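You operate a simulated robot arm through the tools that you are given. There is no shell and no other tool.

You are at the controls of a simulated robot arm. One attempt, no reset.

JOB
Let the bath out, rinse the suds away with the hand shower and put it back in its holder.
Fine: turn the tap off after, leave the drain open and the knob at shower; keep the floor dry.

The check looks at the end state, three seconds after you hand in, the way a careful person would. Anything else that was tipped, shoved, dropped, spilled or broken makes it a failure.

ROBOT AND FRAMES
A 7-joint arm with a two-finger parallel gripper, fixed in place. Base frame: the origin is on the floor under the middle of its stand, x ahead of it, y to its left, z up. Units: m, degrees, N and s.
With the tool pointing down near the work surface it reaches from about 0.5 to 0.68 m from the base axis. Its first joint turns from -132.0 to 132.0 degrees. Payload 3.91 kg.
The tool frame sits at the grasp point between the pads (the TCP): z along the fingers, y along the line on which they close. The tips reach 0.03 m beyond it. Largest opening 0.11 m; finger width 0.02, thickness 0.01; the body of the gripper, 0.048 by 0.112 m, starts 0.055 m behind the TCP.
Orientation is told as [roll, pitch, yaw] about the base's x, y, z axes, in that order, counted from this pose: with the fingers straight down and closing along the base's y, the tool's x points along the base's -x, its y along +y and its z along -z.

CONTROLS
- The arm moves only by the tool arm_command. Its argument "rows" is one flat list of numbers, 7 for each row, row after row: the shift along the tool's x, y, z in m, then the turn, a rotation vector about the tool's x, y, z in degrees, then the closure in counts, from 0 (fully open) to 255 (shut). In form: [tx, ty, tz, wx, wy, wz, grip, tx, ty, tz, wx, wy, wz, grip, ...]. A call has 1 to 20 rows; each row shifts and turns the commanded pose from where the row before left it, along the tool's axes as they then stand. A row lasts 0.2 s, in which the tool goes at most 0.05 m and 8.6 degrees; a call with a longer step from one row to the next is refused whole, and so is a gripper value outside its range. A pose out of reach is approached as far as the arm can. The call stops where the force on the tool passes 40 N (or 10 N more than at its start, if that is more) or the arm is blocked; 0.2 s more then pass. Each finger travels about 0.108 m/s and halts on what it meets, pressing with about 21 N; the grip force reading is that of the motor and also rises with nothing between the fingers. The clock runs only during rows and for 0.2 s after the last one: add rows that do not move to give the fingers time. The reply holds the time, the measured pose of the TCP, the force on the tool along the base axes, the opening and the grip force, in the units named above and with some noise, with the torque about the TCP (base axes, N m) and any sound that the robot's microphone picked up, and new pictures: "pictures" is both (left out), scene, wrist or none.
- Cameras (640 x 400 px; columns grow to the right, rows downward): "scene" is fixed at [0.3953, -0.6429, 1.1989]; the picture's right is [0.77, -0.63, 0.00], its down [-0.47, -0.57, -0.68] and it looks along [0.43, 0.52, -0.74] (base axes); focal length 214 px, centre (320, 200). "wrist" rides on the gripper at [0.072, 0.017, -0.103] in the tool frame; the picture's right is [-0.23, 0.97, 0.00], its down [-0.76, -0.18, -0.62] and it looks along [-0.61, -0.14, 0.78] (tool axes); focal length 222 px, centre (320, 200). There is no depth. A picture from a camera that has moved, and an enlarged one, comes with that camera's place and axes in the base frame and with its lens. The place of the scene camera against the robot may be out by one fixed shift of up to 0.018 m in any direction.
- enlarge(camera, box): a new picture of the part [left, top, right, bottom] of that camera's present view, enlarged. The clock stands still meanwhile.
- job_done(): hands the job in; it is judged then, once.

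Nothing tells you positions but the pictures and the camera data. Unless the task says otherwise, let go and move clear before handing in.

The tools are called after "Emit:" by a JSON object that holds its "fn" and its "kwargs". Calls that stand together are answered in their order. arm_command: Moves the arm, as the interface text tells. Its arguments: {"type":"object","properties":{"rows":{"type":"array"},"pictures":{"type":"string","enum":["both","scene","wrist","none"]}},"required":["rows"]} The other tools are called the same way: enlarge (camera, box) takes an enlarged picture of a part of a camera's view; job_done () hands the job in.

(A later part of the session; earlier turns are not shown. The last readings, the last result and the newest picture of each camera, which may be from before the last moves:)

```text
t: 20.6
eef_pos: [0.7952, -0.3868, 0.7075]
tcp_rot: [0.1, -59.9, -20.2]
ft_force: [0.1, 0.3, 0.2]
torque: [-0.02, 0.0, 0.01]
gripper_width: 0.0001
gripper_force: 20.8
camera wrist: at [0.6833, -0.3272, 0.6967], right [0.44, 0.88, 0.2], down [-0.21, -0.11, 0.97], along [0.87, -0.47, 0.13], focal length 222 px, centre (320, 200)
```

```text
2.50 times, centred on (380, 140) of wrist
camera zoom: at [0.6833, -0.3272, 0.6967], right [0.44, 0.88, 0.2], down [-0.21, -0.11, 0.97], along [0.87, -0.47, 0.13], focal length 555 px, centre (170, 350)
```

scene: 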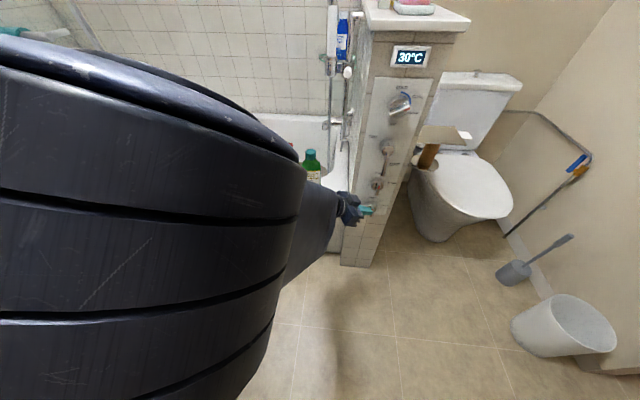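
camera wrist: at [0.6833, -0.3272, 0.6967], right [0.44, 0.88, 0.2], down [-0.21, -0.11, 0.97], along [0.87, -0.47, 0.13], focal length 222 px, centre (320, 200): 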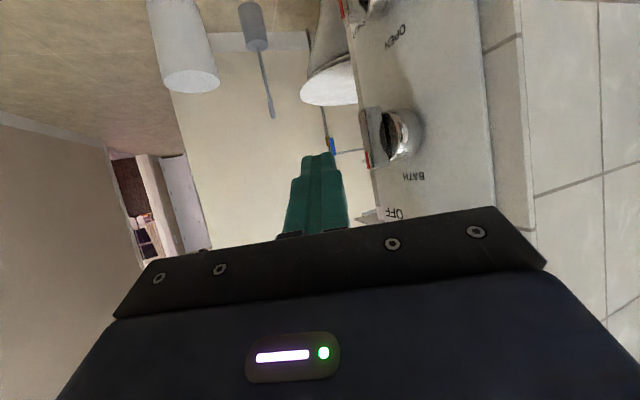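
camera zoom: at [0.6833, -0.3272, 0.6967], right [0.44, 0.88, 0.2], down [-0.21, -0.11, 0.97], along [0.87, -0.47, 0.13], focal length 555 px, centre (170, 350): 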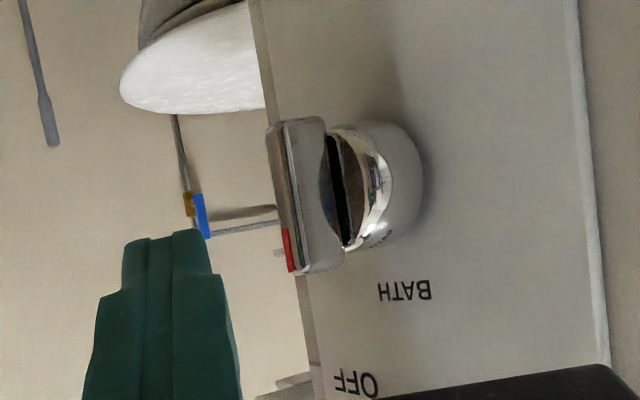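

The diverter bar is centred at about s = 0.890, z = 0.680. Inserting to the left of its upper half and sweeping it clockwise toward SHWR.

Emit:
{"fn": "arm_command", "kwargs": {"rows": [-0.0058, 0.0263, 0.0101, 0, 0, 0, 255, -0.0058, 0.0263, 0.0101, 0, 0, 0, 255, -0.0048, -0.0066, 0.0144, 0, 0, 0, 255, -0.0093, -0.0037, 0.0041, 0, 0, 0, 255, -0.0094, -0.0037, 0.0043, 0, 0, 0, 255], "pictures": "wrist"}}

Emit:
{"fn": "enlarge", "kwargs": {"camera": "wrist", "box": [260, 80, 420, 200]}}

Emit:
{"fn": "enlarge", "kwargs": {"camera": "scene", "box": [335, 140, 425, 220]}}

```text
t: 21.8
eef_pos: [0.8599, -0.3711, 0.7163]
tcp_rot: [0.2, -60.1, -20.2]
ft_force: [-2.5, 0.8, 1.6]
torque: [-0.05, 0.0, 0.0]
gripper_width: 0.0
gripper_force: 21.5
camera wrist: at [0.7483, -0.3102, 0.7058], right [0.44, 0.88, 0.2], down [-0.21, -0.11, 0.97], along [0.87, -0.47, 0.13], focal length 222 px, centre (320, 200)
```

wrist: 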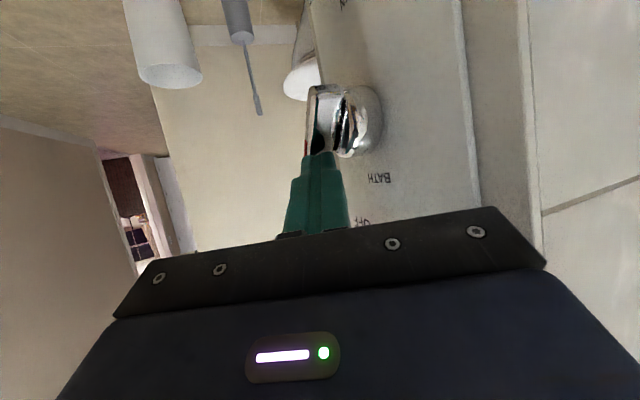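

```text
3.33 times, centred on (340, 140) of wrist
camera zoom: at [0.7483, -0.3102, 0.7058], right [0.44, 0.88, 0.2], down [-0.21, -0.11, 0.97], along [0.87, -0.47, 0.13], focal length 740 px, centre (253, 400)
```

zoom: 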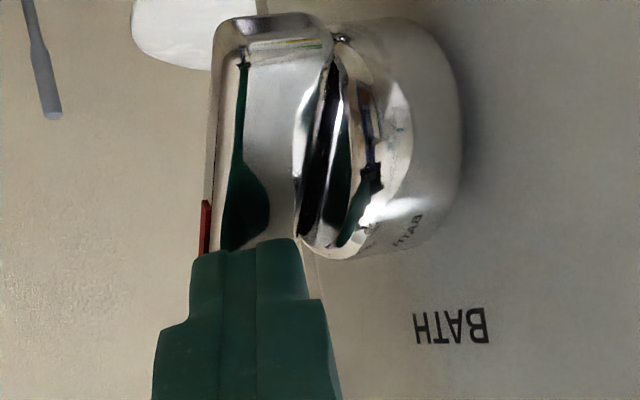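

```text
5.00 times, centred on (380, 180) of scene
camera zoom: at [0.3953, -0.6429, 1.1989], right [0.77, -0.63, 0.0], down [-0.47, -0.57, -0.68], along [0.43, 0.52, -0.74], focal length 1072 px, centre (20, 300)
```

zoom: 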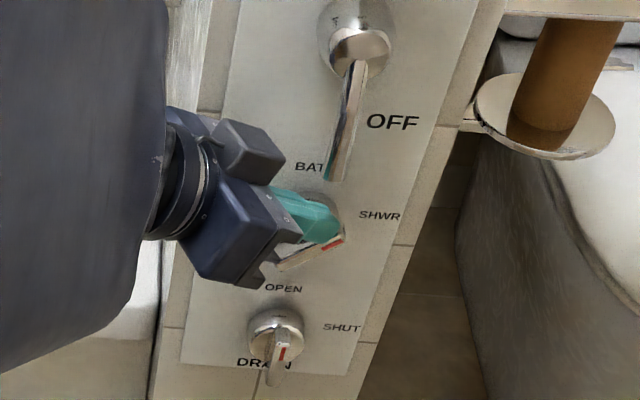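

The bar is turning toward SHWR. Continuing the arc, over and down onto its red end.

Emit:
{"fn": "arm_command", "kwargs": {"rows": [-0.0031, -0.0024, 0.0043, 0, 0, 0, 255, -0.0008, -0.0022, 0.0054, 0, 0, 0, 255, 0.0025, -0.0016, 0.0057, 0, 0, 0, 255, 0.0023, -0.0006, 0.003, 0, 0, 0, 255, 0.0022, 0, 0.0013, 0, 0, 0, 255, 0.0026, 0, 0.0015, 0, 0, 0, 255], "pictures": "wrist"}}

Emit:
{"fn": "enlarge", "kwargs": {"camera": "wrist", "box": [260, 80, 420, 200]}}

Emit:
{"fn": "enlarge", "kwargs": {"camera": "scene", "box": [335, 140, 425, 220]}}

```text
t: 22.9
eef_pos: [0.874, -0.3814, 0.7091]
tcp_rot: [0.1, -60.4, -20.0]
ft_force: [-3.2, 0.9, 12.2]
torque: [-0.07, -0.14, -0.08]
gripper_width: 0.0001
gripper_force: 20.9
stopped in row 5: the force on the tool passed its limit at 50 N (the readings are from after the stop); the commanded pose is now the measured one
camera wrist: at [0.7624, -0.3216, 0.698], right [0.44, 0.88, 0.2], down [-0.22, -0.11, 0.97], along [0.87, -0.47, 0.14], focal length 222 px, centre (320, 200)
```

wrist: 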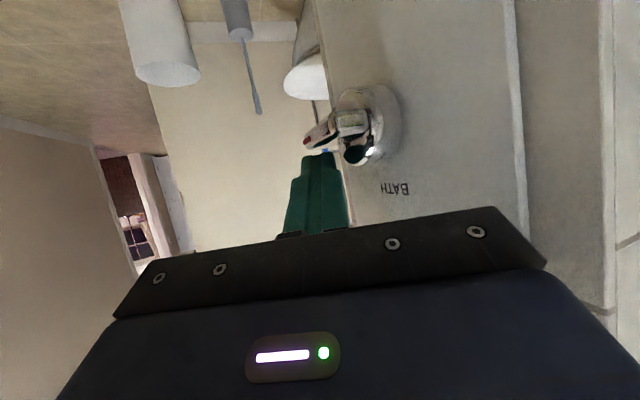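

```text
3.33 times, centred on (340, 140) of wrist
camera zoom: at [0.7624, -0.3216, 0.698], right [0.44, 0.88, 0.2], down [-0.22, -0.11, 0.97], along [0.87, -0.47, 0.14], focal length 740 px, centre (253, 400)
```

zoom: 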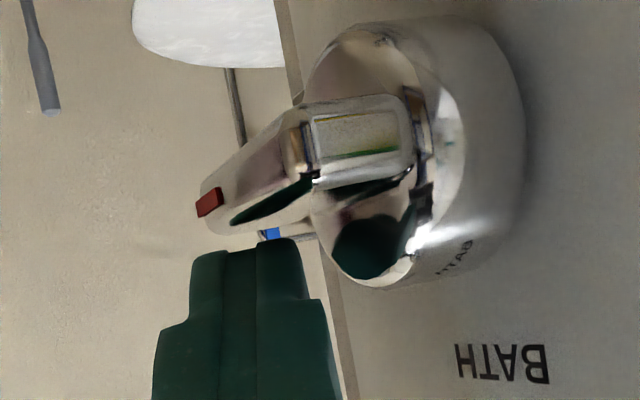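

```text
5.00 times, centred on (380, 180) of scene
camera zoom: at [0.3953, -0.6429, 1.1989], right [0.77, -0.63, 0.0], down [-0.47, -0.57, -0.68], along [0.43, 0.52, -0.74], focal length 1072 px, centre (20, 300)
```

zoom: 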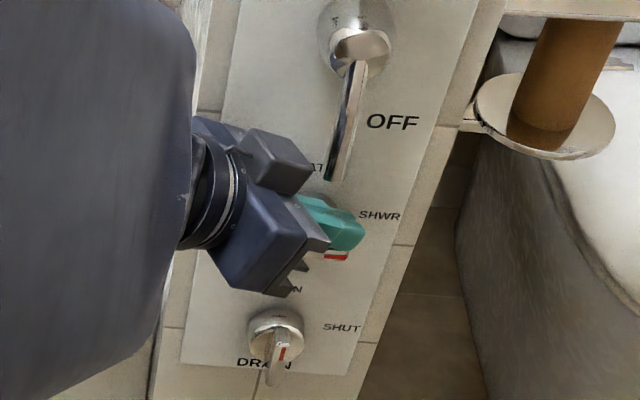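

Diverter is at SHWR, against its stop. Backing off and raising the arm clear, to check all knobs and how the bath drains.

Emit:
{"fn": "arm_command", "kwargs": {"rows": [-0.0069, 0, -0.004, 0, 0, 0, 255, 0.0061, -0.0274, -0.0105, 0, 0, 0, 255, 0.0061, -0.0274, -0.0105, 0, 0, 0, 255, 0.0061, -0.0274, -0.0105, 0, 0, 0, 255, 0.0061, -0.0274, -0.0105, 0, 0, 0, 255, -0.01, 0.012, -0.044, 0, 0, 0, 255, -0.01, 0.012, -0.044, 0, 0, 0, 255, -0.01, 0.012, -0.044, 0, 0, 0, 255, -0.01, 0.012, -0.044, 0, 0, 0, 255, -0.01, 0.012, -0.044, 0, 0, 0, 255, -0.01, 0.012, -0.044, 0, 0, 0, 255]}}

Emit:
{"fn": "enlarge", "kwargs": {"camera": "scene", "box": [335, 70, 455, 220]}}

Emit:
{"fn": "enlarge", "kwargs": {"camera": "scene", "box": [100, 90, 360, 250]}}

```text
t: 25.3
eef_pos: [0.6351, -0.3354, 0.8963]
tcp_rot: [0.1, -60.2, -20.1]
ft_force: [-0.6, 0.0, 0.3]
torque: [0.02, -0.02, -0.01]
gripper_width: 0.0
gripper_force: 21.3
out of reach, approached as far as the arm can: row 11
camera wrist: at [0.5236, -0.2763, 0.8856], right [0.44, 0.88, 0.2], down [-0.21, -0.11, 0.97], along [0.87, -0.47, 0.14], focal length 222 px, centre (320, 200)
```

scene: 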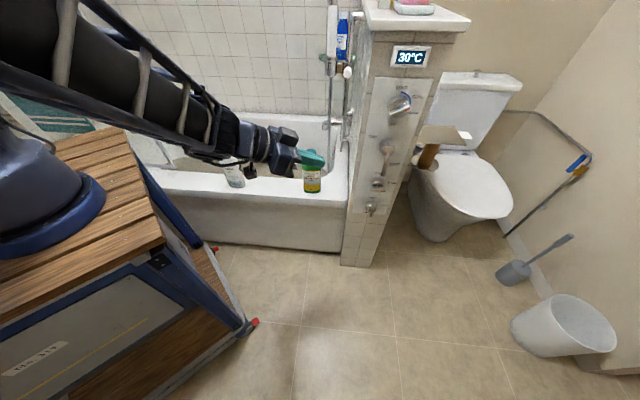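
wrist: 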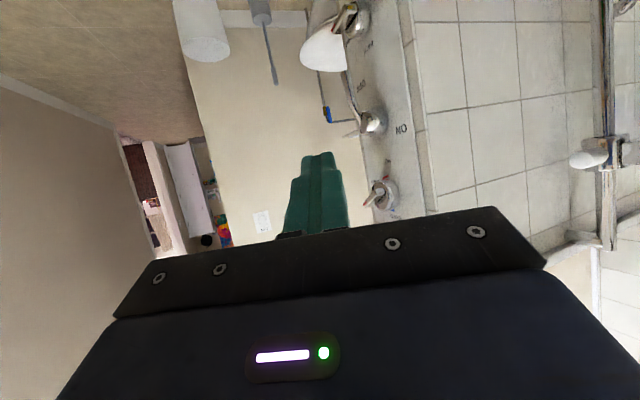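

```text
2.67 times, centred on (395, 145) of scene
camera zoom: at [0.3953, -0.6429, 1.1989], right [0.77, -0.63, 0.0], down [-0.47, -0.57, -0.68], along [0.43, 0.52, -0.74], focal length 572 px, centre (120, 347)
```

zoom: 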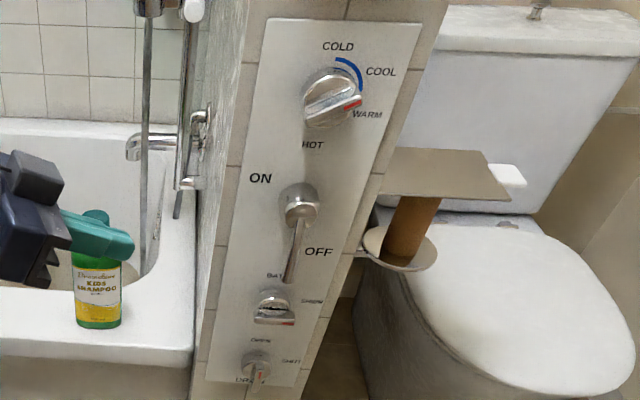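

```text
2.46 times, centred on (230, 170) of scene
camera zoom: at [0.3953, -0.6429, 1.1989], right [0.77, -0.63, 0.0], down [-0.47, -0.57, -0.68], along [0.43, 0.52, -0.74], focal length 528 px, centre (542, 274)
```

zoom: 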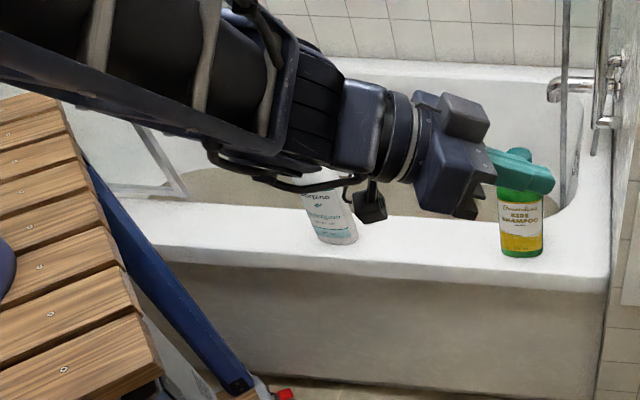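

Panel now shows diverter at SHWR, drain at OPEN, tap still OFF. I'll raise the arm to a viewpoint over the tub edge to watch the water and find the suds.

Emit:
{"fn": "arm_command", "kwargs": {"rows": [-0.0433, 0, -0.025, 0, 0, 0, 255, -0.0433, 0, -0.025, 0, 0, 0, 255, 0, 0, 0, 0, 8, 0, 200, 0, 0, 0, 0, 8, 0, 150, 0, 0, 0, 0, 8, 0, 100, 0, 0, 0, 0, 8, 0, 50, 0, 0, 0, 0, 8, 0, 0, 0, 0, 0, -2.85, 0, -7.83, 0, 0, 0, 0, -2.85, 0, -7.83, 0, 0, 0, 0, -2.85, 0, -7.83, 0, 0, 0, 0, -2.85, 0, -7.83, 0, 0, 0, 0, -2.85, 0, -7.83, 0, 0, 0, 0, -2.85, 0, -7.83, 0, 0, 0, 0, -2.85, 0, -7.83, 0, 0, 0, 0, -2.85, 0, -7.83, 0, 0, 0, 0, -2.85, 0, -7.83, 0, -0.0171, 0, -0.046, 0, 0, 0, 0, -0.0171, 0, -0.046, 0, 0, 0, 0]}}

```text
t: 29.1
eef_pos: [0.6005, -0.1402, 1.0685]
tcp_rot: [-10.5, -19.9, 57.5]
ft_force: [0.0, -0.8, 0.7]
torque: [0.02, 0.0, 0.02]
gripper_width: 0.11
gripper_force: 0.0
out of reach, approached as far as the arm can: row 1, 6, 7, 13, 14, 15, 16, 17
camera wrist: at [0.5155, -0.2067, 1.1359], right [-0.66, 0.75, -0.09], down [0.32, 0.39, 0.87], along [0.68, 0.54, -0.49], focal length 222 px, centre (320, 200)
```

scene: 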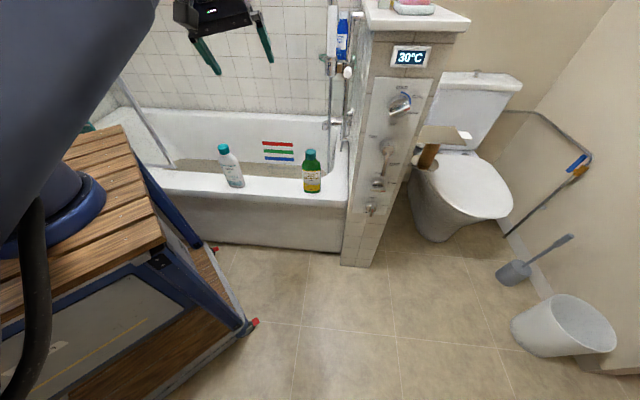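
wrist: 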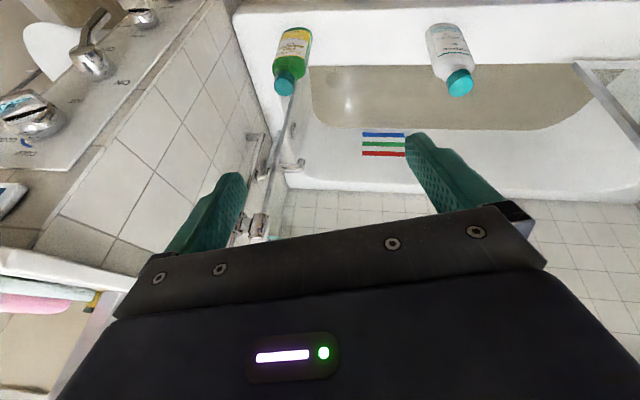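

Emit:
{"fn": "enlarge", "kwargs": {"camera": "wrist", "box": [230, 0, 640, 220]}}

Emit:
{"fn": "enlarge", "kwargs": {"camera": "scene", "box": [150, 100, 350, 200]}}

```text
1.56 times, centred on (435, 110) of wrist
camera zoom: at [0.5155, -0.2067, 1.1359], right [-0.66, 0.75, -0.09], down [0.32, 0.39, 0.87], along [0.68, 0.54, -0.49], focal length 347 px, centre (140, 340)
```

zoom: 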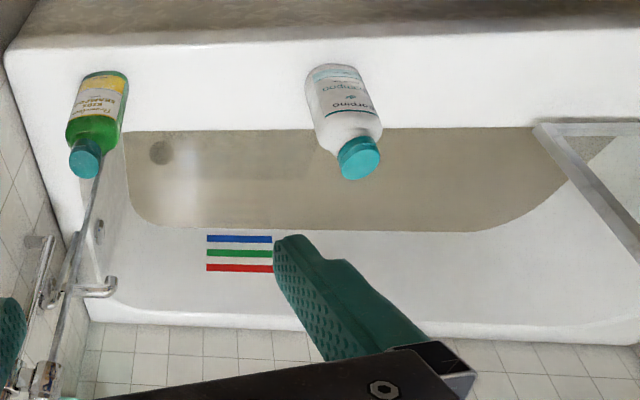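

```text
3.20 times, centred on (250, 150) of scene
camera zoom: at [0.3953, -0.6429, 1.1989], right [0.77, -0.63, 0.0], down [-0.47, -0.57, -0.68], along [0.43, 0.52, -0.74], focal length 686 px, centre (544, 360)
```

zoom: 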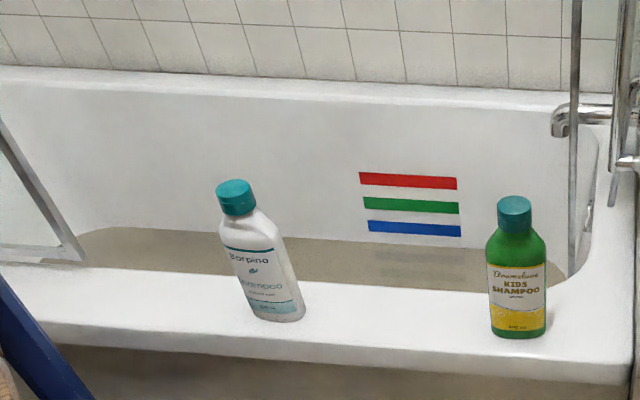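

The level has started to drop but slowly, and the drain hole is visible at the tap end. While it drains I'll move to look closely at the hand shower and its holder.

Emit:
{"fn": "arm_command", "kwargs": {"rows": [-0.035, -0.0094, 0.0146, 0, 0, 0, 0, -0.035, -0.0094, 0.0146, 0, 0, 0, 0, -0.035, -0.0094, 0.0146, 0, 0, 0, 0, -0.035, -0.0094, 0.0146, 0, 0, 0, 0, 0, 0, 0, 3.87, -5.5, 4.16, 0, 0, 0, 0, 3.87, -5.5, 4.16, 0, 0, 0, 0, 3.87, -5.5, 4.16, 0, 0, 0, 0, 3.87, -5.5, 4.16, 0, 0, 0, 0, 3.87, -5.5, 4.16, 0, 0, 0, 0, 3.87, -5.5, 4.16, 0, 0, 0, 0, 3.87, -5.5, 4.16, 0, 0, 0, 0, 3.87, -5.5, 4.16, 0, 0, 0, 0, 3.87, -5.5, 4.16, 0, 0, 0, 0, 3.87, -5.5, 4.16, 0]}}

Emit:
{"fn": "enlarge", "kwargs": {"camera": "wrist", "box": [240, 80, 440, 220]}}

```text
t: 32.1
eef_pos: [0.7255, -0.0393, 1.0681]
tcp_rot: [0.2, -85.2, -0.1]
ft_force: [0.7, -0.4, 0.4]
torque: [0.0, 0.0, -0.03]
gripper_width: 0.1098
gripper_force: 0.0
out of reach, approached as far as the arm can: row 14
camera wrist: at [0.6176, -0.0226, 1.0043], right [0.02, 0.97, 0.23], down [-0.56, -0.18, 0.81], along [0.83, -0.14, 0.54], focal length 222 px, centre (320, 200)
```

scene: 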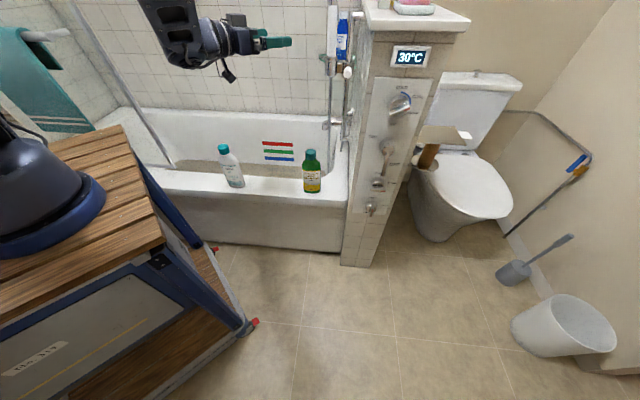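
wrist: 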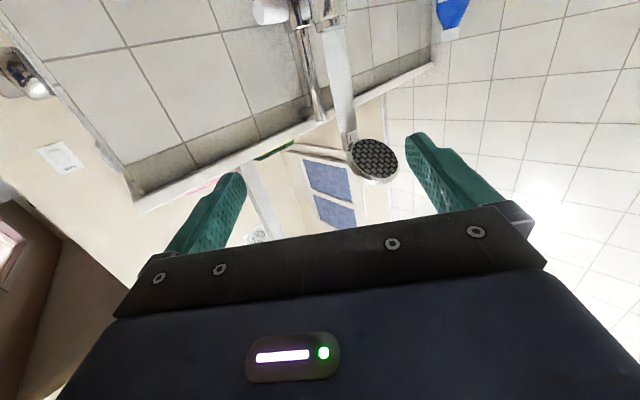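

```text
2.86 times, centred on (340, 150) of wrist
camera zoom: at [0.6176, -0.0226, 1.0043], right [0.02, 0.97, 0.23], down [-0.56, -0.18, 0.81], along [0.83, -0.14, 0.54], focal length 635 px, centre (263, 343)
```

zoom: 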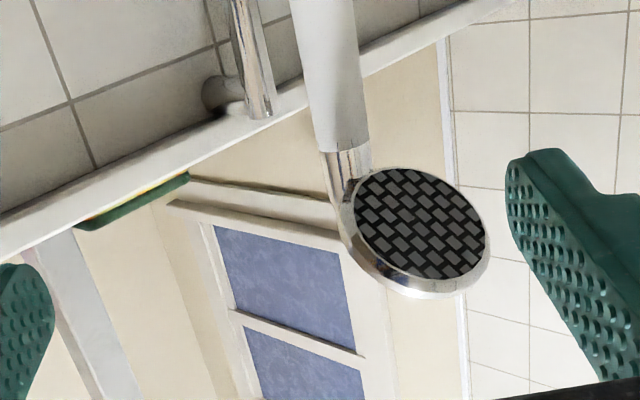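

The shower head faces down along the tub, so in its holder it sprays into the bath. Checking the water level before going on.

Emit:
{"fn": "enlarge", "kwargs": {"camera": "scene", "box": [150, 100, 350, 200]}}

Emit:
{"fn": "arm_command", "kwargs": {"rows": [0, 0, 0, 0, 0, 0, 0, 0, 0, 0, 0, 0, 0, 0, 0, 0, 0, 0, 0, 0, 0, 0, 0, 0, 0, 0, 0, 0, 0, 0, 0, 0, 0, 0, 0, 0, 0, 0, 0, 0, 0, 0, 0, 0, 0, 0, 0, 0, 0, 0, 0, 0, 0, 0, 0, 0, 0, 0, 0, 0, 0, 0, 0, 0, 0, 0, 0, 0, 0, 0, 0, 0, 0, 0, 0, 0, 0, 0, 0, 0, 0, 0, 0, 0, 0, 0, 0, 0, 0, 0, 0, 0, 0, 0, 0, 0, 0, 0, 0, 0, 0, 0, 0, 0, 0, 0, 0, 0, 0, 0, 0, 0, 0, 0, 0, 0, 0, 0, 0, 0, 0, 0, 0, 0, 0, 0, 0, 0, 0, 0, 0, 0, 0, 0, 0, 0, 0, 0, 0, 0], "pictures": "none"}}

Emit:
{"fn": "enlarge", "kwargs": {"camera": "scene", "box": [150, 100, 350, 200]}}

```text
3.20 times, centred on (250, 150) of scene
camera zoom: at [0.3953, -0.6429, 1.1989], right [0.77, -0.63, 0.0], down [-0.47, -0.57, -0.68], along [0.43, 0.52, -0.74], focal length 686 px, centre (544, 360)
```

zoom: 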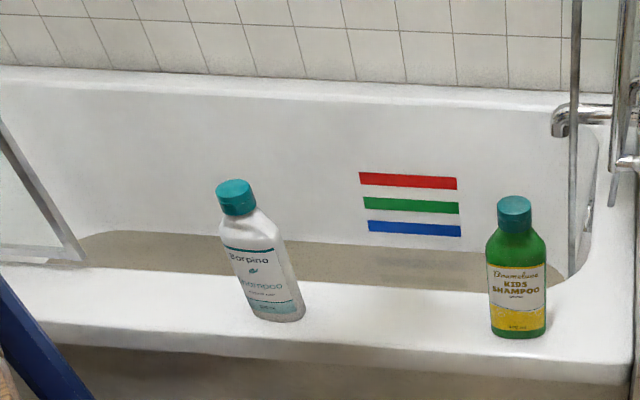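

```text
t: 36.3
eef_pos: [0.7259, -0.0409, 1.0675]
tcp_rot: [-0.8, -85.2, 0.8]
ft_force: [1.3, 0.8, 0.1]
torque: [-0.03, 0.03, 0.01]
gripper_width: 0.1098
gripper_force: 0.0
```

```text
3.20 times, centred on (250, 150) of scene
camera zoom: at [0.3953, -0.6429, 1.1989], right [0.77, -0.63, 0.0], down [-0.47, -0.57, -0.68], along [0.43, 0.52, -0.74], focal length 686 px, centre (544, 360)
```

zoom: 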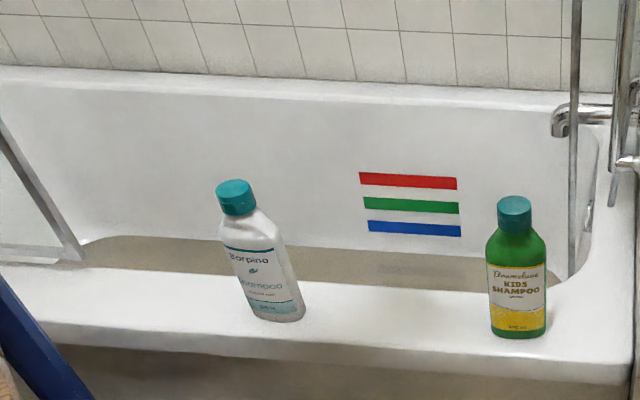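

It drains at roughly 1 to 2 mm/s, so I have time. I'll use it to move round in front of the tap lever, staying well clear, and check the reach for a fork-style push.

Emit:
{"fn": "arm_command", "kwargs": {"rows": [0, 0, 0, 0, 8.4, 0, 0, 0, 0, 0, 0, 8.4, 0, 0, 0, 0, 0, 0, 8.4, 0, 0, 0.0269, -0.0367, -0.0133, 0, 0, 0, 0, 0.0269, -0.0367, -0.0133, 0, 0, 0, 0, 0.0269, -0.0367, -0.0133, 0, 0, 0, 0, 0.0269, -0.0367, -0.0133, 0, 0, 0, 0, 0.0269, -0.0367, -0.0133, 0, 0, 0, 0, 0.0269, -0.0367, -0.0133, 0, 0, 0, 0, 0, 0, 0, -6.93, 0, -4, 0, 0, 0, 0, -6.93, 0, -4, 0, 0, 0, 0, -6.93, 0, -4, 0, 0, 0, 0, -6.93, 0, -4, 0, 0, 0, 0, -6.93, 0, -4, 0], "pictures": "scene"}}

```text
t: 39.3
eef_pos: [0.6438, -0.2799, 0.9829]
tcp_rot: [-0.1, -60.0, 40.2]
ft_force: [-0.2, 0.2, -0.4]
torque: [-0.02, 0.0, 0.01]
gripper_width: 0.1097
gripper_force: 0.3
out of reach, approached as far as the arm can: row 5, 6, 7, 8, 9
```

scene: 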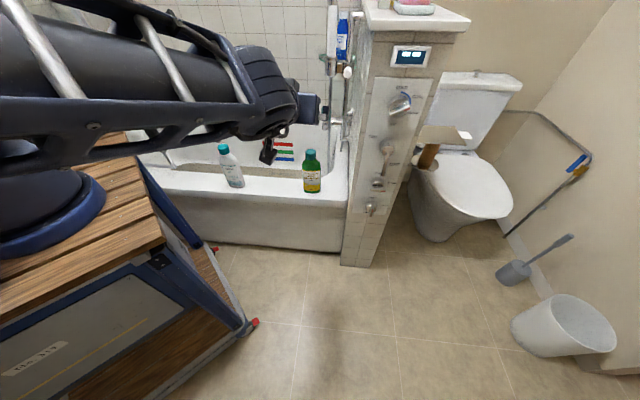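

Emit:
{"fn": "enlarge", "kwargs": {"camera": "scene", "box": [370, 30, 450, 130]}}

```text
4.00 times, centred on (410, 80) of scene
camera zoom: at [0.3953, -0.6429, 1.1989], right [0.77, -0.63, 0.0], down [-0.47, -0.57, -0.68], along [0.43, 0.52, -0.74], focal length 858 px, centre (-40, 680)
```

zoom: 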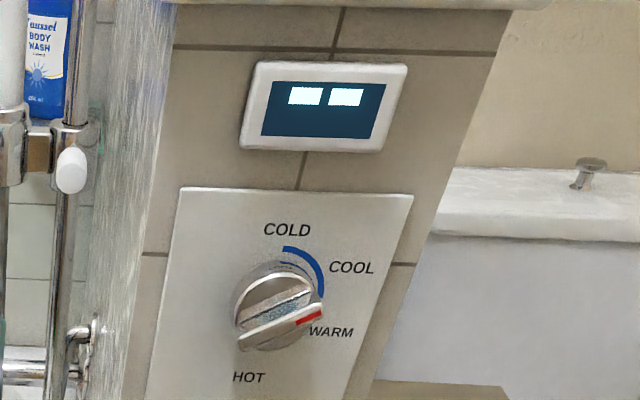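

The display now shows dashes, probably because the bath water has dropped below its sensor. Moving on to the standoff in front of the lever.

Emit:
{"fn": "arm_command", "kwargs": {"rows": [0.02675, -0.0334, 0.0147, 0, 0, 0, 0, 0.02675, -0.0334, 0.0147, 0, 0, 0, 0, 0.02675, -0.0334, 0.0147, 0, 0, 0, 0, 0.02675, -0.0334, 0.0147, 0, 0, 0, 0, 0.02675, -0.0334, 0.0147, 0, 0, 0, 0, 0.02675, -0.0334, 0.0147, 0, 0, 0, 0]}}

Emit:
{"fn": "enlarge", "kwargs": {"camera": "wrist", "box": [180, 20, 440, 220]}}

Emit:
{"fn": "enlarge", "kwargs": {"camera": "scene", "box": [150, 100, 350, 200]}}

```text
t: 40.7
eef_pos: [0.77, -0.4355, 0.7978]
tcp_rot: [-0.1, -59.9, 40.1]
ft_force: [0.0, -0.3, -0.3]
torque: [-0.02, 0.02, -0.01]
gripper_width: 0.1101
gripper_force: 0.0
camera wrist: at [0.6635, -0.5033, 0.7872], right [-0.54, 0.82, 0.2], down [-0.01, -0.24, 0.97], along [0.84, 0.52, 0.13], focal length 222 px, centre (320, 200)
```

scene: 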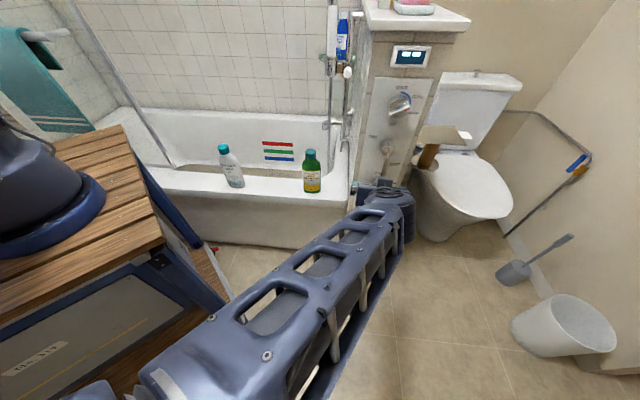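
wrist: 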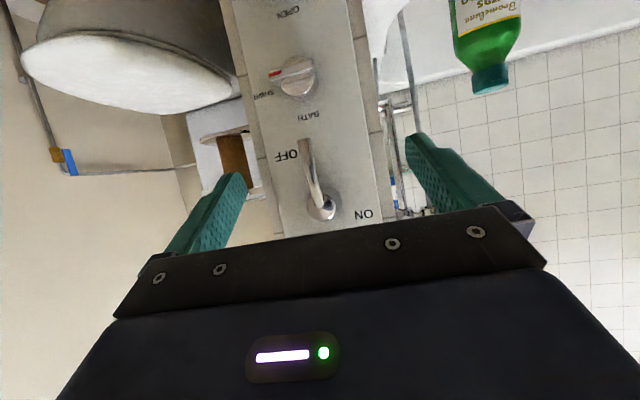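

```text
2.00 times, centred on (310, 120) of wrist
camera zoom: at [0.6635, -0.5033, 0.7872], right [-0.54, 0.82, 0.2], down [-0.01, -0.24, 0.97], along [0.84, 0.52, 0.13], focal length 444 px, centre (340, 360)
```

zoom: 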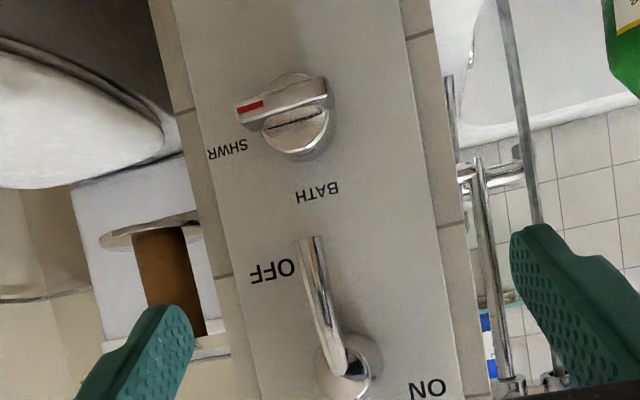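

```text
3.20 times, centred on (250, 150) of scene
camera zoom: at [0.3953, -0.6429, 1.1989], right [0.77, -0.63, 0.0], down [-0.47, -0.57, -0.68], along [0.43, 0.52, -0.74], focal length 686 px, centre (544, 360)
```

zoom: 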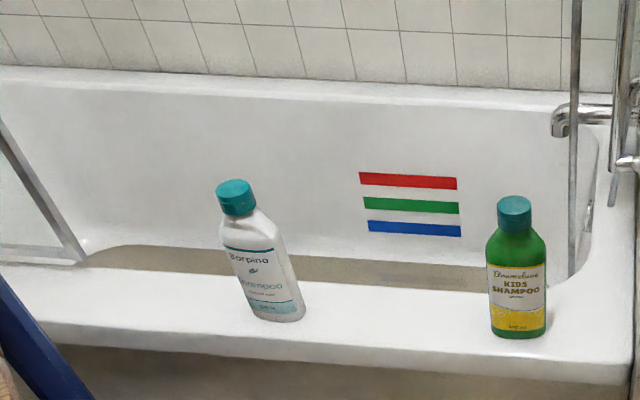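

Reach at the lever is fine. It hangs down at s = 0.889, with its tip at z of about 0.755. I'll hold here while the bath drains.

Emit:
{"fn": "arm_command", "kwargs": {"rows": [0, 0, 0, 0, 0, 0, 0, 0, 0, 0, 0, 0, 0, 0, 0, 0, 0, 0, 0, 0, 0, 0, 0, 0, 0, 0, 0, 0, 0, 0, 0, 0, 0, 0, 0, 0, 0, 0, 0, 0, 0, 0, 0, 0, 0, 0, 0, 0, 0, 0, 0, 0, 0, 0, 0, 0, 0, 0, 0, 0, 0, 0, 0, 0, 0, 0, 0, 0, 0, 0, 0, 0, 0, 0, 0, 0, 0, 0, 0, 0, 0, 0, 0, 0, 0, 0, 0, 0, 0, 0, 0, 0, 0, 0, 0, 0, 0, 0, 0, 0, 0, 0, 0, 0, 0, 0, 0, 0, 0, 0, 0, 0, 0, 0, 0, 0, 0, 0, 0, 0, 0, 0, 0, 0, 0, 0, 0, 0, 0, 0, 0, 0, 0, 0, 0, 0, 0, 0, 0, 0], "pictures": "none"}}

Emit:
{"fn": "arm_command", "kwargs": {"rows": [0, 0, 0, 0, 0, 0, 0, 0, 0, 0, 0, 0, 0, 0, 0, 0, 0, 0, 0, 0, 0, 0, 0, 0, 0, 0, 0, 0, 0, 0, 0, 0, 0, 0, 0, 0, 0, 0, 0, 0, 0, 0, 0, 0, 0, 0, 0, 0, 0, 0, 0, 0, 0, 0, 0, 0, 0, 0, 0, 0, 0, 0, 0, 0, 0, 0, 0, 0, 0, 0, 0, 0, 0, 0, 0, 0, 0, 0, 0, 0, 0, 0, 0, 0, 0, 0, 0, 0, 0, 0, 0, 0, 0, 0, 0, 0, 0, 0, 0, 0, 0, 0, 0, 0, 0, 0, 0, 0, 0, 0, 0, 0, 0, 0, 0, 0, 0, 0, 0, 0, 0, 0, 0, 0, 0, 0, 0, 0, 0, 0, 0, 0, 0, 0, 0, 0, 0, 0, 0, 0], "pictures": "none"}}

Emit:
{"fn": "arm_command", "kwargs": {"rows": [0, 0, 0, 0, 0, 0, 0, 0, 0, 0, 0, 0, 0, 0, 0, 0, 0, 0, 0, 0, 0, 0, 0, 0, 0, 0, 0, 0, 0, 0, 0, 0, 0, 0, 0, 0, 0, 0, 0, 0, 0, 0, 0, 0, 0, 0, 0, 0, 0, 0, 0, 0, 0, 0, 0, 0, 0, 0, 0, 0, 0, 0, 0, 0, 0, 0, 0, 0, 0, 0, 0, 0, 0, 0, 0, 0, 0, 0, 0, 0, 0, 0, 0, 0, 0, 0, 0, 0, 0, 0, 0, 0, 0, 0, 0, 0, 0, 0, 0, 0, 0, 0, 0, 0, 0, 0, 0, 0, 0, 0, 0, 0, 0, 0, 0, 0, 0, 0, 0, 0, 0, 0, 0, 0, 0, 0, 0, 0, 0, 0, 0, 0, 0, 0, 0, 0, 0, 0, 0, 0], "pictures": "scene"}}

Emit:
{"fn": "enlarge", "kwargs": {"camera": "scene", "box": [150, 100, 350, 200]}}

```text
t: 44.9
eef_pos: [0.7687, -0.4369, 0.7978]
tcp_rot: [0.0, -59.9, 40.0]
ft_force: [0.1, 0.5, -0.4]
torque: [-0.01, -0.04, -0.01]
gripper_width: 0.11
gripper_force: 0.1
```

```text
t: 49.1
eef_pos: [0.7702, -0.4357, 0.7971]
tcp_rot: [0.1, -59.9, 40.0]
ft_force: [0.9, -0.1, 0.7]
torque: [-0.03, -0.02, 0.03]
gripper_width: 0.1099
gripper_force: 0.2
```

```text
t: 53.3
eef_pos: [0.7704, -0.4357, 0.7986]
tcp_rot: [0.1, -60.0, 40.0]
ft_force: [0.0, 0.3, 0.0]
torque: [0.01, -0.01, 0.01]
gripper_width: 0.1102
gripper_force: 0.1
```

scene: 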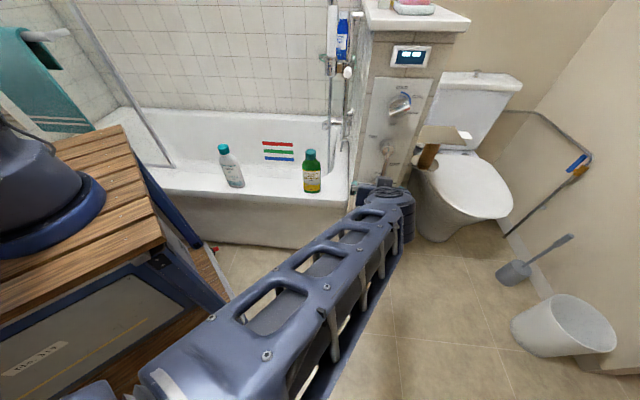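

```text
3.20 times, centred on (250, 150) of scene
camera zoom: at [0.3953, -0.6429, 1.1989], right [0.77, -0.63, 0.0], down [-0.47, -0.57, -0.68], along [0.43, 0.52, -0.74], focal length 686 px, centre (544, 360)
```

zoom: 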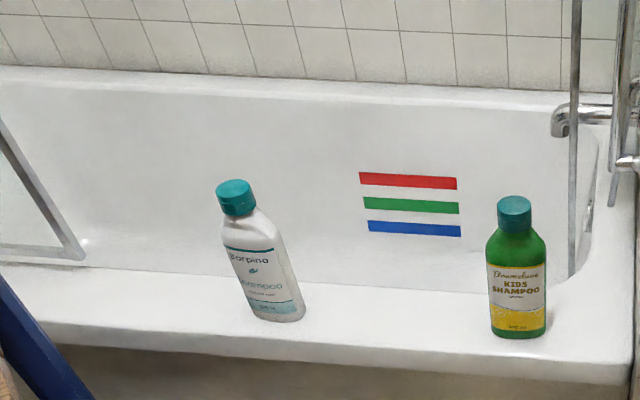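

From this angle the water is no longer visible. I'll go back up to the viewing position to see the tub floor and any suds left behind.

Emit:
{"fn": "arm_command", "kwargs": {"rows": [-0.027, 0.0332, -0.0148, 0, 0, 0, 0, -0.027, 0.0332, -0.0148, 0, 0, 0, 0, -0.027, 0.0332, -0.0148, 0, 0, 0, 0, -0.027, 0.0332, -0.0148, 0, 0, 0, 0, -0.027, 0.0332, -0.0148, 0, 0, 0, 0, -0.027, 0.0332, -0.0148, 0, 0, 0, 0, 0, 0, 0, 0, 7, 0, 0, 0, 0, 0, 0, 7, 0, 0, 0, 0, 0, 0, 7, 0, 0, 0, 0, 0, 0, 7, 0, 0, 0, 0, 0, 0, 7, 0, 0, 0, 0, 0, -3.17, 0, -6.8, 0, 0, 0, 0, -3.17, 0, -6.8, 0, -0.0211, 0, -0.0453, 0, 0, 0, 0, -0.0211, 0, -0.0453, 0, 0, 0, 0]}}

Emit:
{"fn": "enlarge", "kwargs": {"camera": "wrist", "box": [200, 0, 640, 220]}}

```text
t: 56.5
eef_pos: [0.6456, -0.2822, 1.0821]
tcp_rot: [0.1, -25.0, 55.1]
ft_force: [0.4, -0.6, 0.7]
torque: [0.01, 0.0, 0.01]
gripper_width: 0.1099
gripper_force: 0.0
camera wrist: at [0.5698, -0.3612, 1.1462], right [-0.68, 0.73, 0.1], down [0.39, 0.25, 0.89], along [0.62, 0.64, -0.45], focal length 222 px, centre (320, 200)
```

scene: 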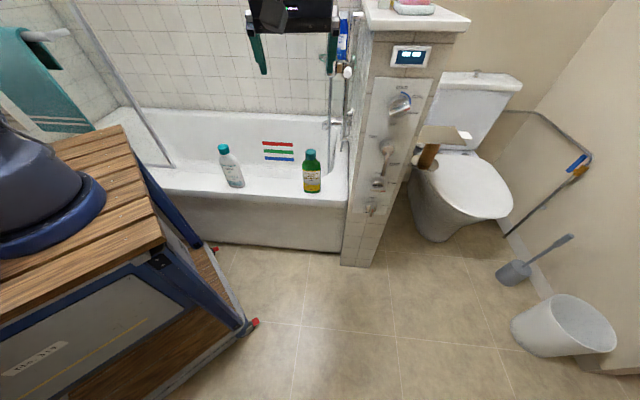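
wrist: 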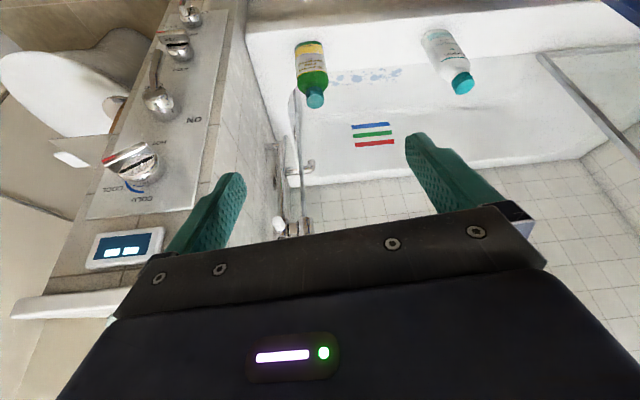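

```text
1.45 times, centred on (420, 110) of wrist
camera zoom: at [0.5698, -0.3612, 1.1462], right [-0.68, 0.73, 0.1], down [0.39, 0.25, 0.89], along [0.62, 0.64, -0.45], focal length 323 px, centre (174, 331)
```

zoom: 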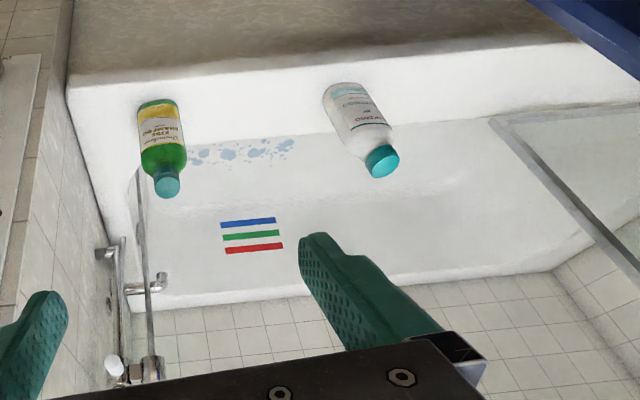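

The bath looks empty now, and a patch of bluish suds shows on the tub floor near the front. I'll zoom in on it.

Emit:
{"fn": "enlarge", "kwargs": {"camera": "wrist", "box": [300, 40, 440, 120]}}

Emit:
{"fn": "enlarge", "kwargs": {"camera": "wrist", "box": [380, 20, 640, 180]}}

```text
4.57 times, centred on (370, 80) of wrist
camera zoom: at [0.5698, -0.3612, 1.1462], right [-0.68, 0.73, 0.1], down [0.39, 0.25, 0.89], along [0.62, 0.64, -0.45], focal length 1015 px, centre (91, 749)
```

zoom: 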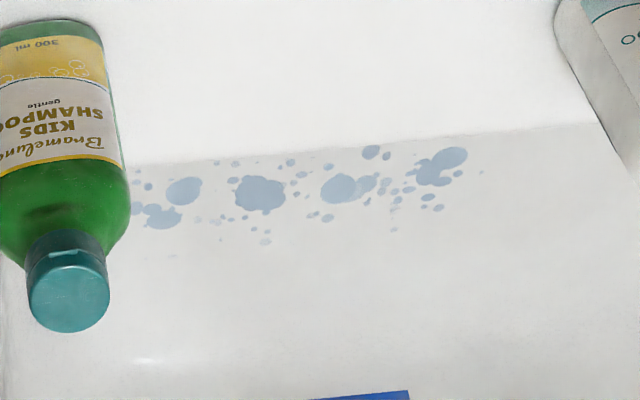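

```text
2.46 times, centred on (510, 100) of wrist
camera zoom: at [0.5698, -0.3612, 1.1462], right [-0.68, 0.73, 0.1], down [0.39, 0.25, 0.89], along [0.62, 0.64, -0.45], focal length 547 px, centre (-148, 446)
```

zoom: 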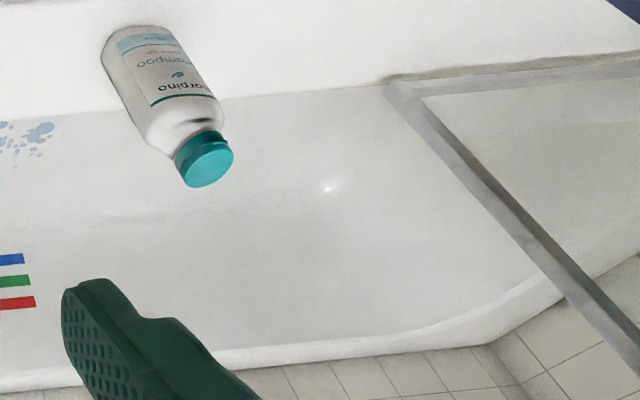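

The suds lie on the tub floor, roughly s = 0.2 to 0.55 and n = 0.8 to 0.9. Before turning any water on I need to know exactly where the holder points the head, so I'll look at it along the tub.

Emit:
{"fn": "arm_command", "kwargs": {"rows": [0, 0, 0, 3.49, 0, 7.48, 0, 0, 0, 0, 3.49, 0, 7.48, 0, 0, 0, 0, 3.49, 0, 7.48, 0, 0, 0, 0, 3.49, 0, 7.48, 0, 0, 0, 0, 3.49, 0, 7.48, 0, 0, 0, 0, 3.49, 0, 7.48, 0, 0, 0, 0, 3.49, 0, 7.48, 0, 0, 0, 0, 3.49, 0, 7.48, 0, 0, 0, 0, 3.49, 0, 7.48, 0, 0, 0, 0, 3.49, 0, 7.48, 0, 0, 0, 0, 3.49, 0, 7.48, 0, 0, 0, 0, 3.49, 0, 7.48, 0, 0.0257, 0.0355, -0.012, 0, 0, 0, 0, 0.0257, 0.0355, -0.012, 0, 0, 0, 0, 0.0257, 0.0355, -0.012, 0, 0, 0, 0, 0.0257, 0.0355, -0.012, 0, 0, 0, 0, 0.0257, 0.0355, -0.012, 0, 0, 0, 0, 0.0257, 0.0355, -0.012, 0, 0, 0, 0, 0.0257, 0.0355, -0.012, 0, 0, 0, 0, 0.0257, 0.0355, -0.012, 0, 0, 0, 0], "pictures": "wrist"}}

Emit:
{"fn": "arm_command", "kwargs": {"rows": [0, 0, 0, 0, -8.3, 0, 0, 0, 0, 0, 0, -8.3, 0, 0, 0, 0, 0, 0, -8.3, 0, 0, 0, 0, 0, 0, -8.3, 0, 0], "pictures": "both"}}

```text
t: 60.7
eef_pos: [0.6724, 0.0242, 1.082]
tcp_rot: [-0.1, -25.1, -44.1]
ft_force: [0.1, 0.4, -0.4]
torque: [0.02, 0.0, -0.01]
gripper_width: 0.1099
gripper_force: 0.1
out of reach, approached as far as the arm can: row 19, 20
camera wrist: at [0.6065, 0.1142, 1.1463], right [0.83, 0.56, 0.1], down [0.18, -0.42, 0.89], along [0.53, -0.72, -0.45], focal length 222 px, centre (320, 200)
```

wrist: 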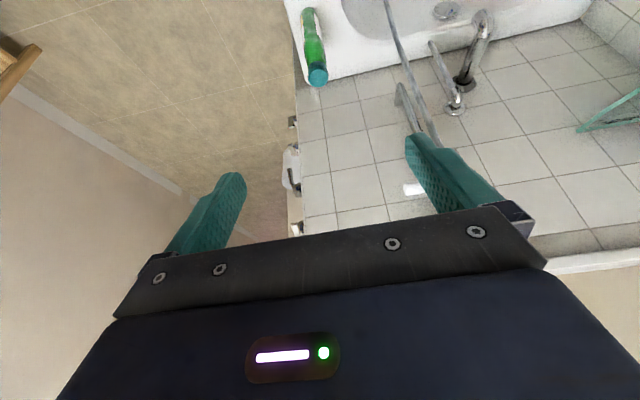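

```text
t: 61.7
eef_pos: [0.6641, -0.0416, 1.1059]
tcp_rot: [-0.1, -52.8, -44.0]
ft_force: [0.3, -0.3, 0.7]
torque: [0.01, 0.02, 0.0]
gripper_width: 0.1101
gripper_force: 0.0
out of reach, approached as far as the arm can: row 1, 2, 3
camera wrist: at [0.5856, 0.0593, 1.1113], right [0.78, 0.6, 0.18], down [-0.15, -0.1, 0.98], along [0.61, -0.79, 0.01], focal length 222 px, centre (320, 200)
```

scene: 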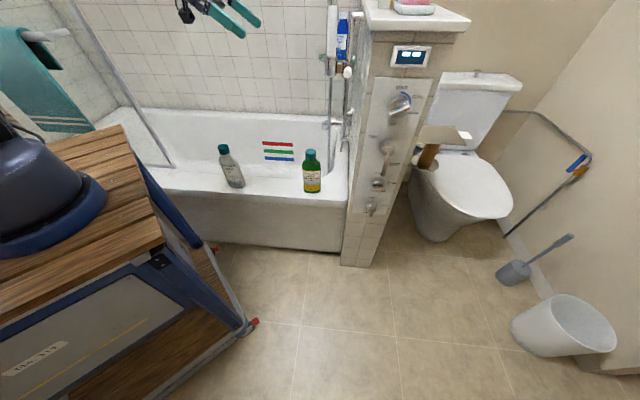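
wrist: 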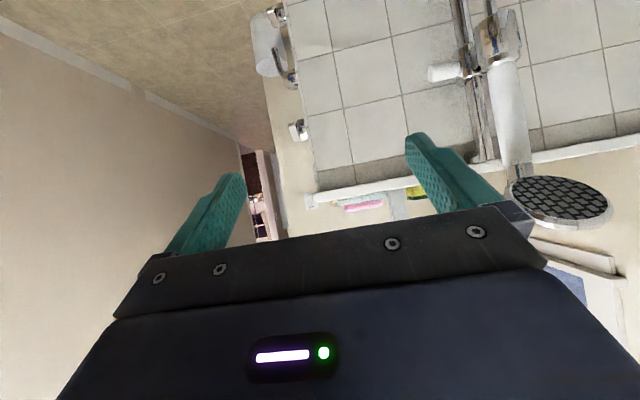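

Emit:
{"fn": "enlarge", "kwargs": {"camera": "wrist", "box": [420, 0, 640, 240]}}

```text
1.67 times, centred on (530, 120) of wrist
camera zoom: at [0.5856, 0.0593, 1.1113], right [0.78, 0.6, 0.18], down [-0.15, -0.1, 0.98], along [0.61, -0.79, 0.01], focal length 370 px, centre (-30, 333)
```

zoom: 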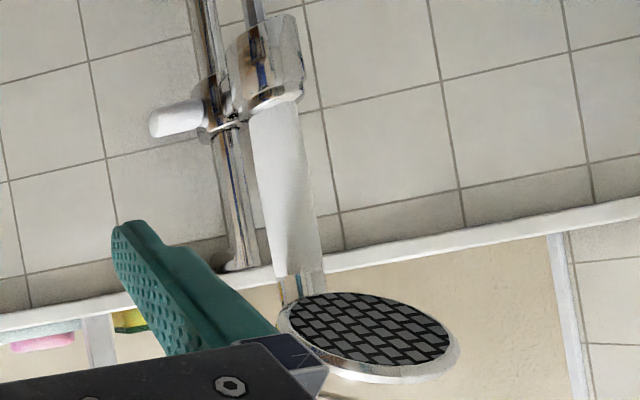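

The handle is vertical at about s = 0.707, n = 0.669, and the face points 45° down along the tub away from the wall, so in the holder it sprays safely into the tub. I'll take one look straight down at the tub floor to see the full suds area.

Emit:
{"fn": "arm_command", "kwargs": {"rows": [0, 0, 0, 0, 8, 0, 0, 0, 0, 0, 0, 8, 0, 0, 0, 0, 0, 0, 8, 0, 0, 0, 0, 0, 0, 8, 0, 0, 0, 0, 0, 0, 8, 0, 0, 0, 0, 0, 0, 8, 0, 0, 0.04216, 0.01612, -0.0054, 0, 0, 0, 0, 0.04216, 0.01612, -0.0054, 0, 0, 0, 0, 0.04216, 0.01612, -0.0054, 0, 0, 0, 0, 0.04216, 0.01612, -0.0054, 0, 0, 0, 0, 0.04216, 0.01612, -0.0054, 0, 0, 0, 0, 0.04216, 0.01612, -0.0054, 0, 0, 0, 0, 0.04216, 0.01612, -0.0054, 0, 0, 0, 0, 0.04216, 0.01612, -0.0054, 0, 0, 0, 0, 0.04216, 0.01612, -0.0054, 0, 0, 0, 0], "pictures": "wrist"}}

Emit:
{"fn": "enlarge", "kwargs": {"camera": "wrist", "box": [280, 0, 640, 220]}}

```text
t: 64.9
eef_pos: [0.4887, 0.3294, 1.1234]
tcp_rot: [-0.2, -4.6, -44.1]
ft_force: [0.3, -0.9, 0.1]
torque: [0.03, 0.05, -0.02]
gripper_width: 0.1102
gripper_force: 0.0
out of reach, approached as far as the arm can: row 11
camera wrist: at [0.4437, 0.3984, 1.221], right [0.84, 0.54, 0.02], down [0.39, -0.62, 0.68], along [0.38, -0.57, -0.73], focal length 222 px, centre (320, 200)
```

wrist: 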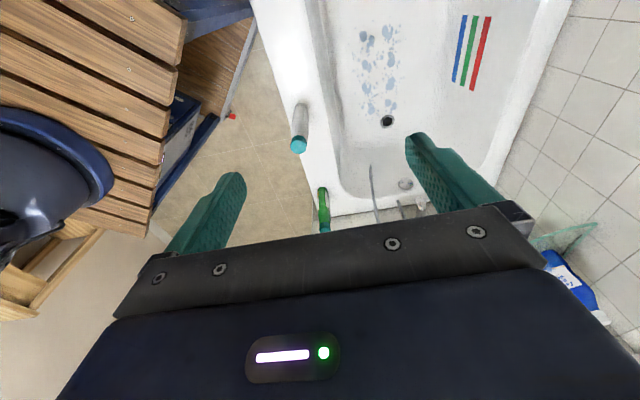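

```text
1.78 times, centred on (460, 110) of wrist
camera zoom: at [0.4437, 0.3984, 1.221], right [0.84, 0.54, 0.02], down [0.39, -0.62, 0.68], along [0.38, -0.57, -0.73], focal length 395 px, centre (71, 360)
```

zoom: 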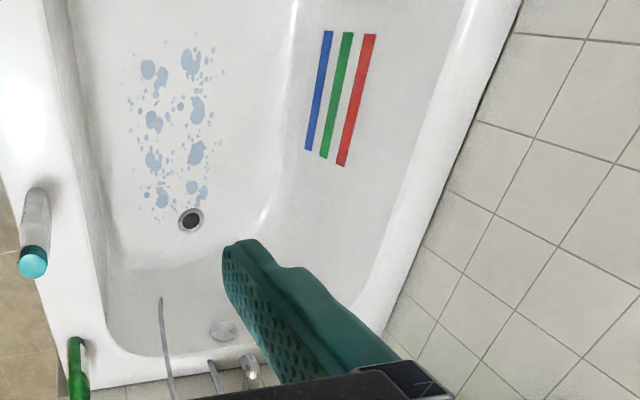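

Excellent view: two columns of suds at s = 0.15 to 0.58, n = 0.70 to 0.90, with the drain just beyond at s of about 0.61. Now I'll go back round to the tap lever.

Emit:
{"fn": "arm_command", "kwargs": {"rows": [-0.04216, -0.01612, 0.0054, 0, 0, 0, 0, -0.04216, -0.01612, 0.0054, 0, 0, 0, 0, -0.04216, -0.01612, 0.0054, 0, 0, 0, 0, -0.04216, -0.01612, 0.0054, 0, 0, 0, 0, -0.04216, -0.01612, 0.0054, 0, 0, 0, 0, -0.04216, -0.01612, 0.0054, 0, 0, 0, 0, -0.04216, -0.01612, 0.0054, 0, 0, 0, 0, -0.04216, -0.01612, 0.0054, 0, 0, 0, 0, -0.04216, -0.01612, 0.0054, 0, 0, 0, 0, 0, 0, 0, -0.67, 0, -8.37, 0, 0, 0, 0, -0.67, 0, -8.37, 0, 0, 0, 0, -0.67, 0, -8.37, 0, 0, 0, 0, -0.67, 0, -8.37, 0, 0, 0, 0, -0.67, 0, -8.37, 0, 0, 0, 0, -0.67, 0, -8.37, 0, 0, 0, 0, -0.67, 0, -8.37, 0, 0, 0, 0, -0.67, 0, -8.37, 0, 0, 0, 0, -0.67, 0, -8.37, 0, 0, 0, 0, -0.67, 0, -8.37, 0], "pictures": "none"}}

```text
t: 68.9
eef_pos: [0.6641, -0.0418, 1.1067]
tcp_rot: [-0.1, -4.4, 40.1]
ft_force: [0.5, 0.8, 0.8]
torque: [0.03, -0.01, 0.01]
gripper_width: 0.1099
gripper_force: 0.1
```

Emit:
{"fn": "arm_command", "kwargs": {"rows": [0.0288, -0.0285, 0.0062, 0, 0, 0, 0, 0.0288, -0.0285, 0.0062, 0, 0, 0, 0, 0.0288, -0.0285, 0.0062, 0, 0, 0, 0, 0.0288, -0.0285, 0.0062, 0, 0, 0, 0, 0.0288, -0.0285, 0.0062, 0, 0, 0, 0, 0.0288, -0.0285, 0.0062, 0, 0, 0, 0, 0, 0, 0, 0, -7.94, 0, 0, 0, 0, 0, 0, -7.94, 0, 0, 0, 0, 0, 0, -7.94, 0, 0, 0, 0, 0, 0, -7.94, 0, 0, 0, 0, 0, 0, -7.94, 0, 0, 0, 0, 0, 0, -7.94, 0, 0, 0, 0, 0, 0, -7.94, 0, 0], "pictures": "none"}}

```text
t: 71.7
eef_pos: [0.643, -0.2812, 1.0563]
tcp_rot: [-0.4, -60.2, 40.2]
ft_force: [0.1, 0.4, 0.7]
torque: [-0.03, 0.03, -0.03]
gripper_width: 0.1102
gripper_force: 0.1
```

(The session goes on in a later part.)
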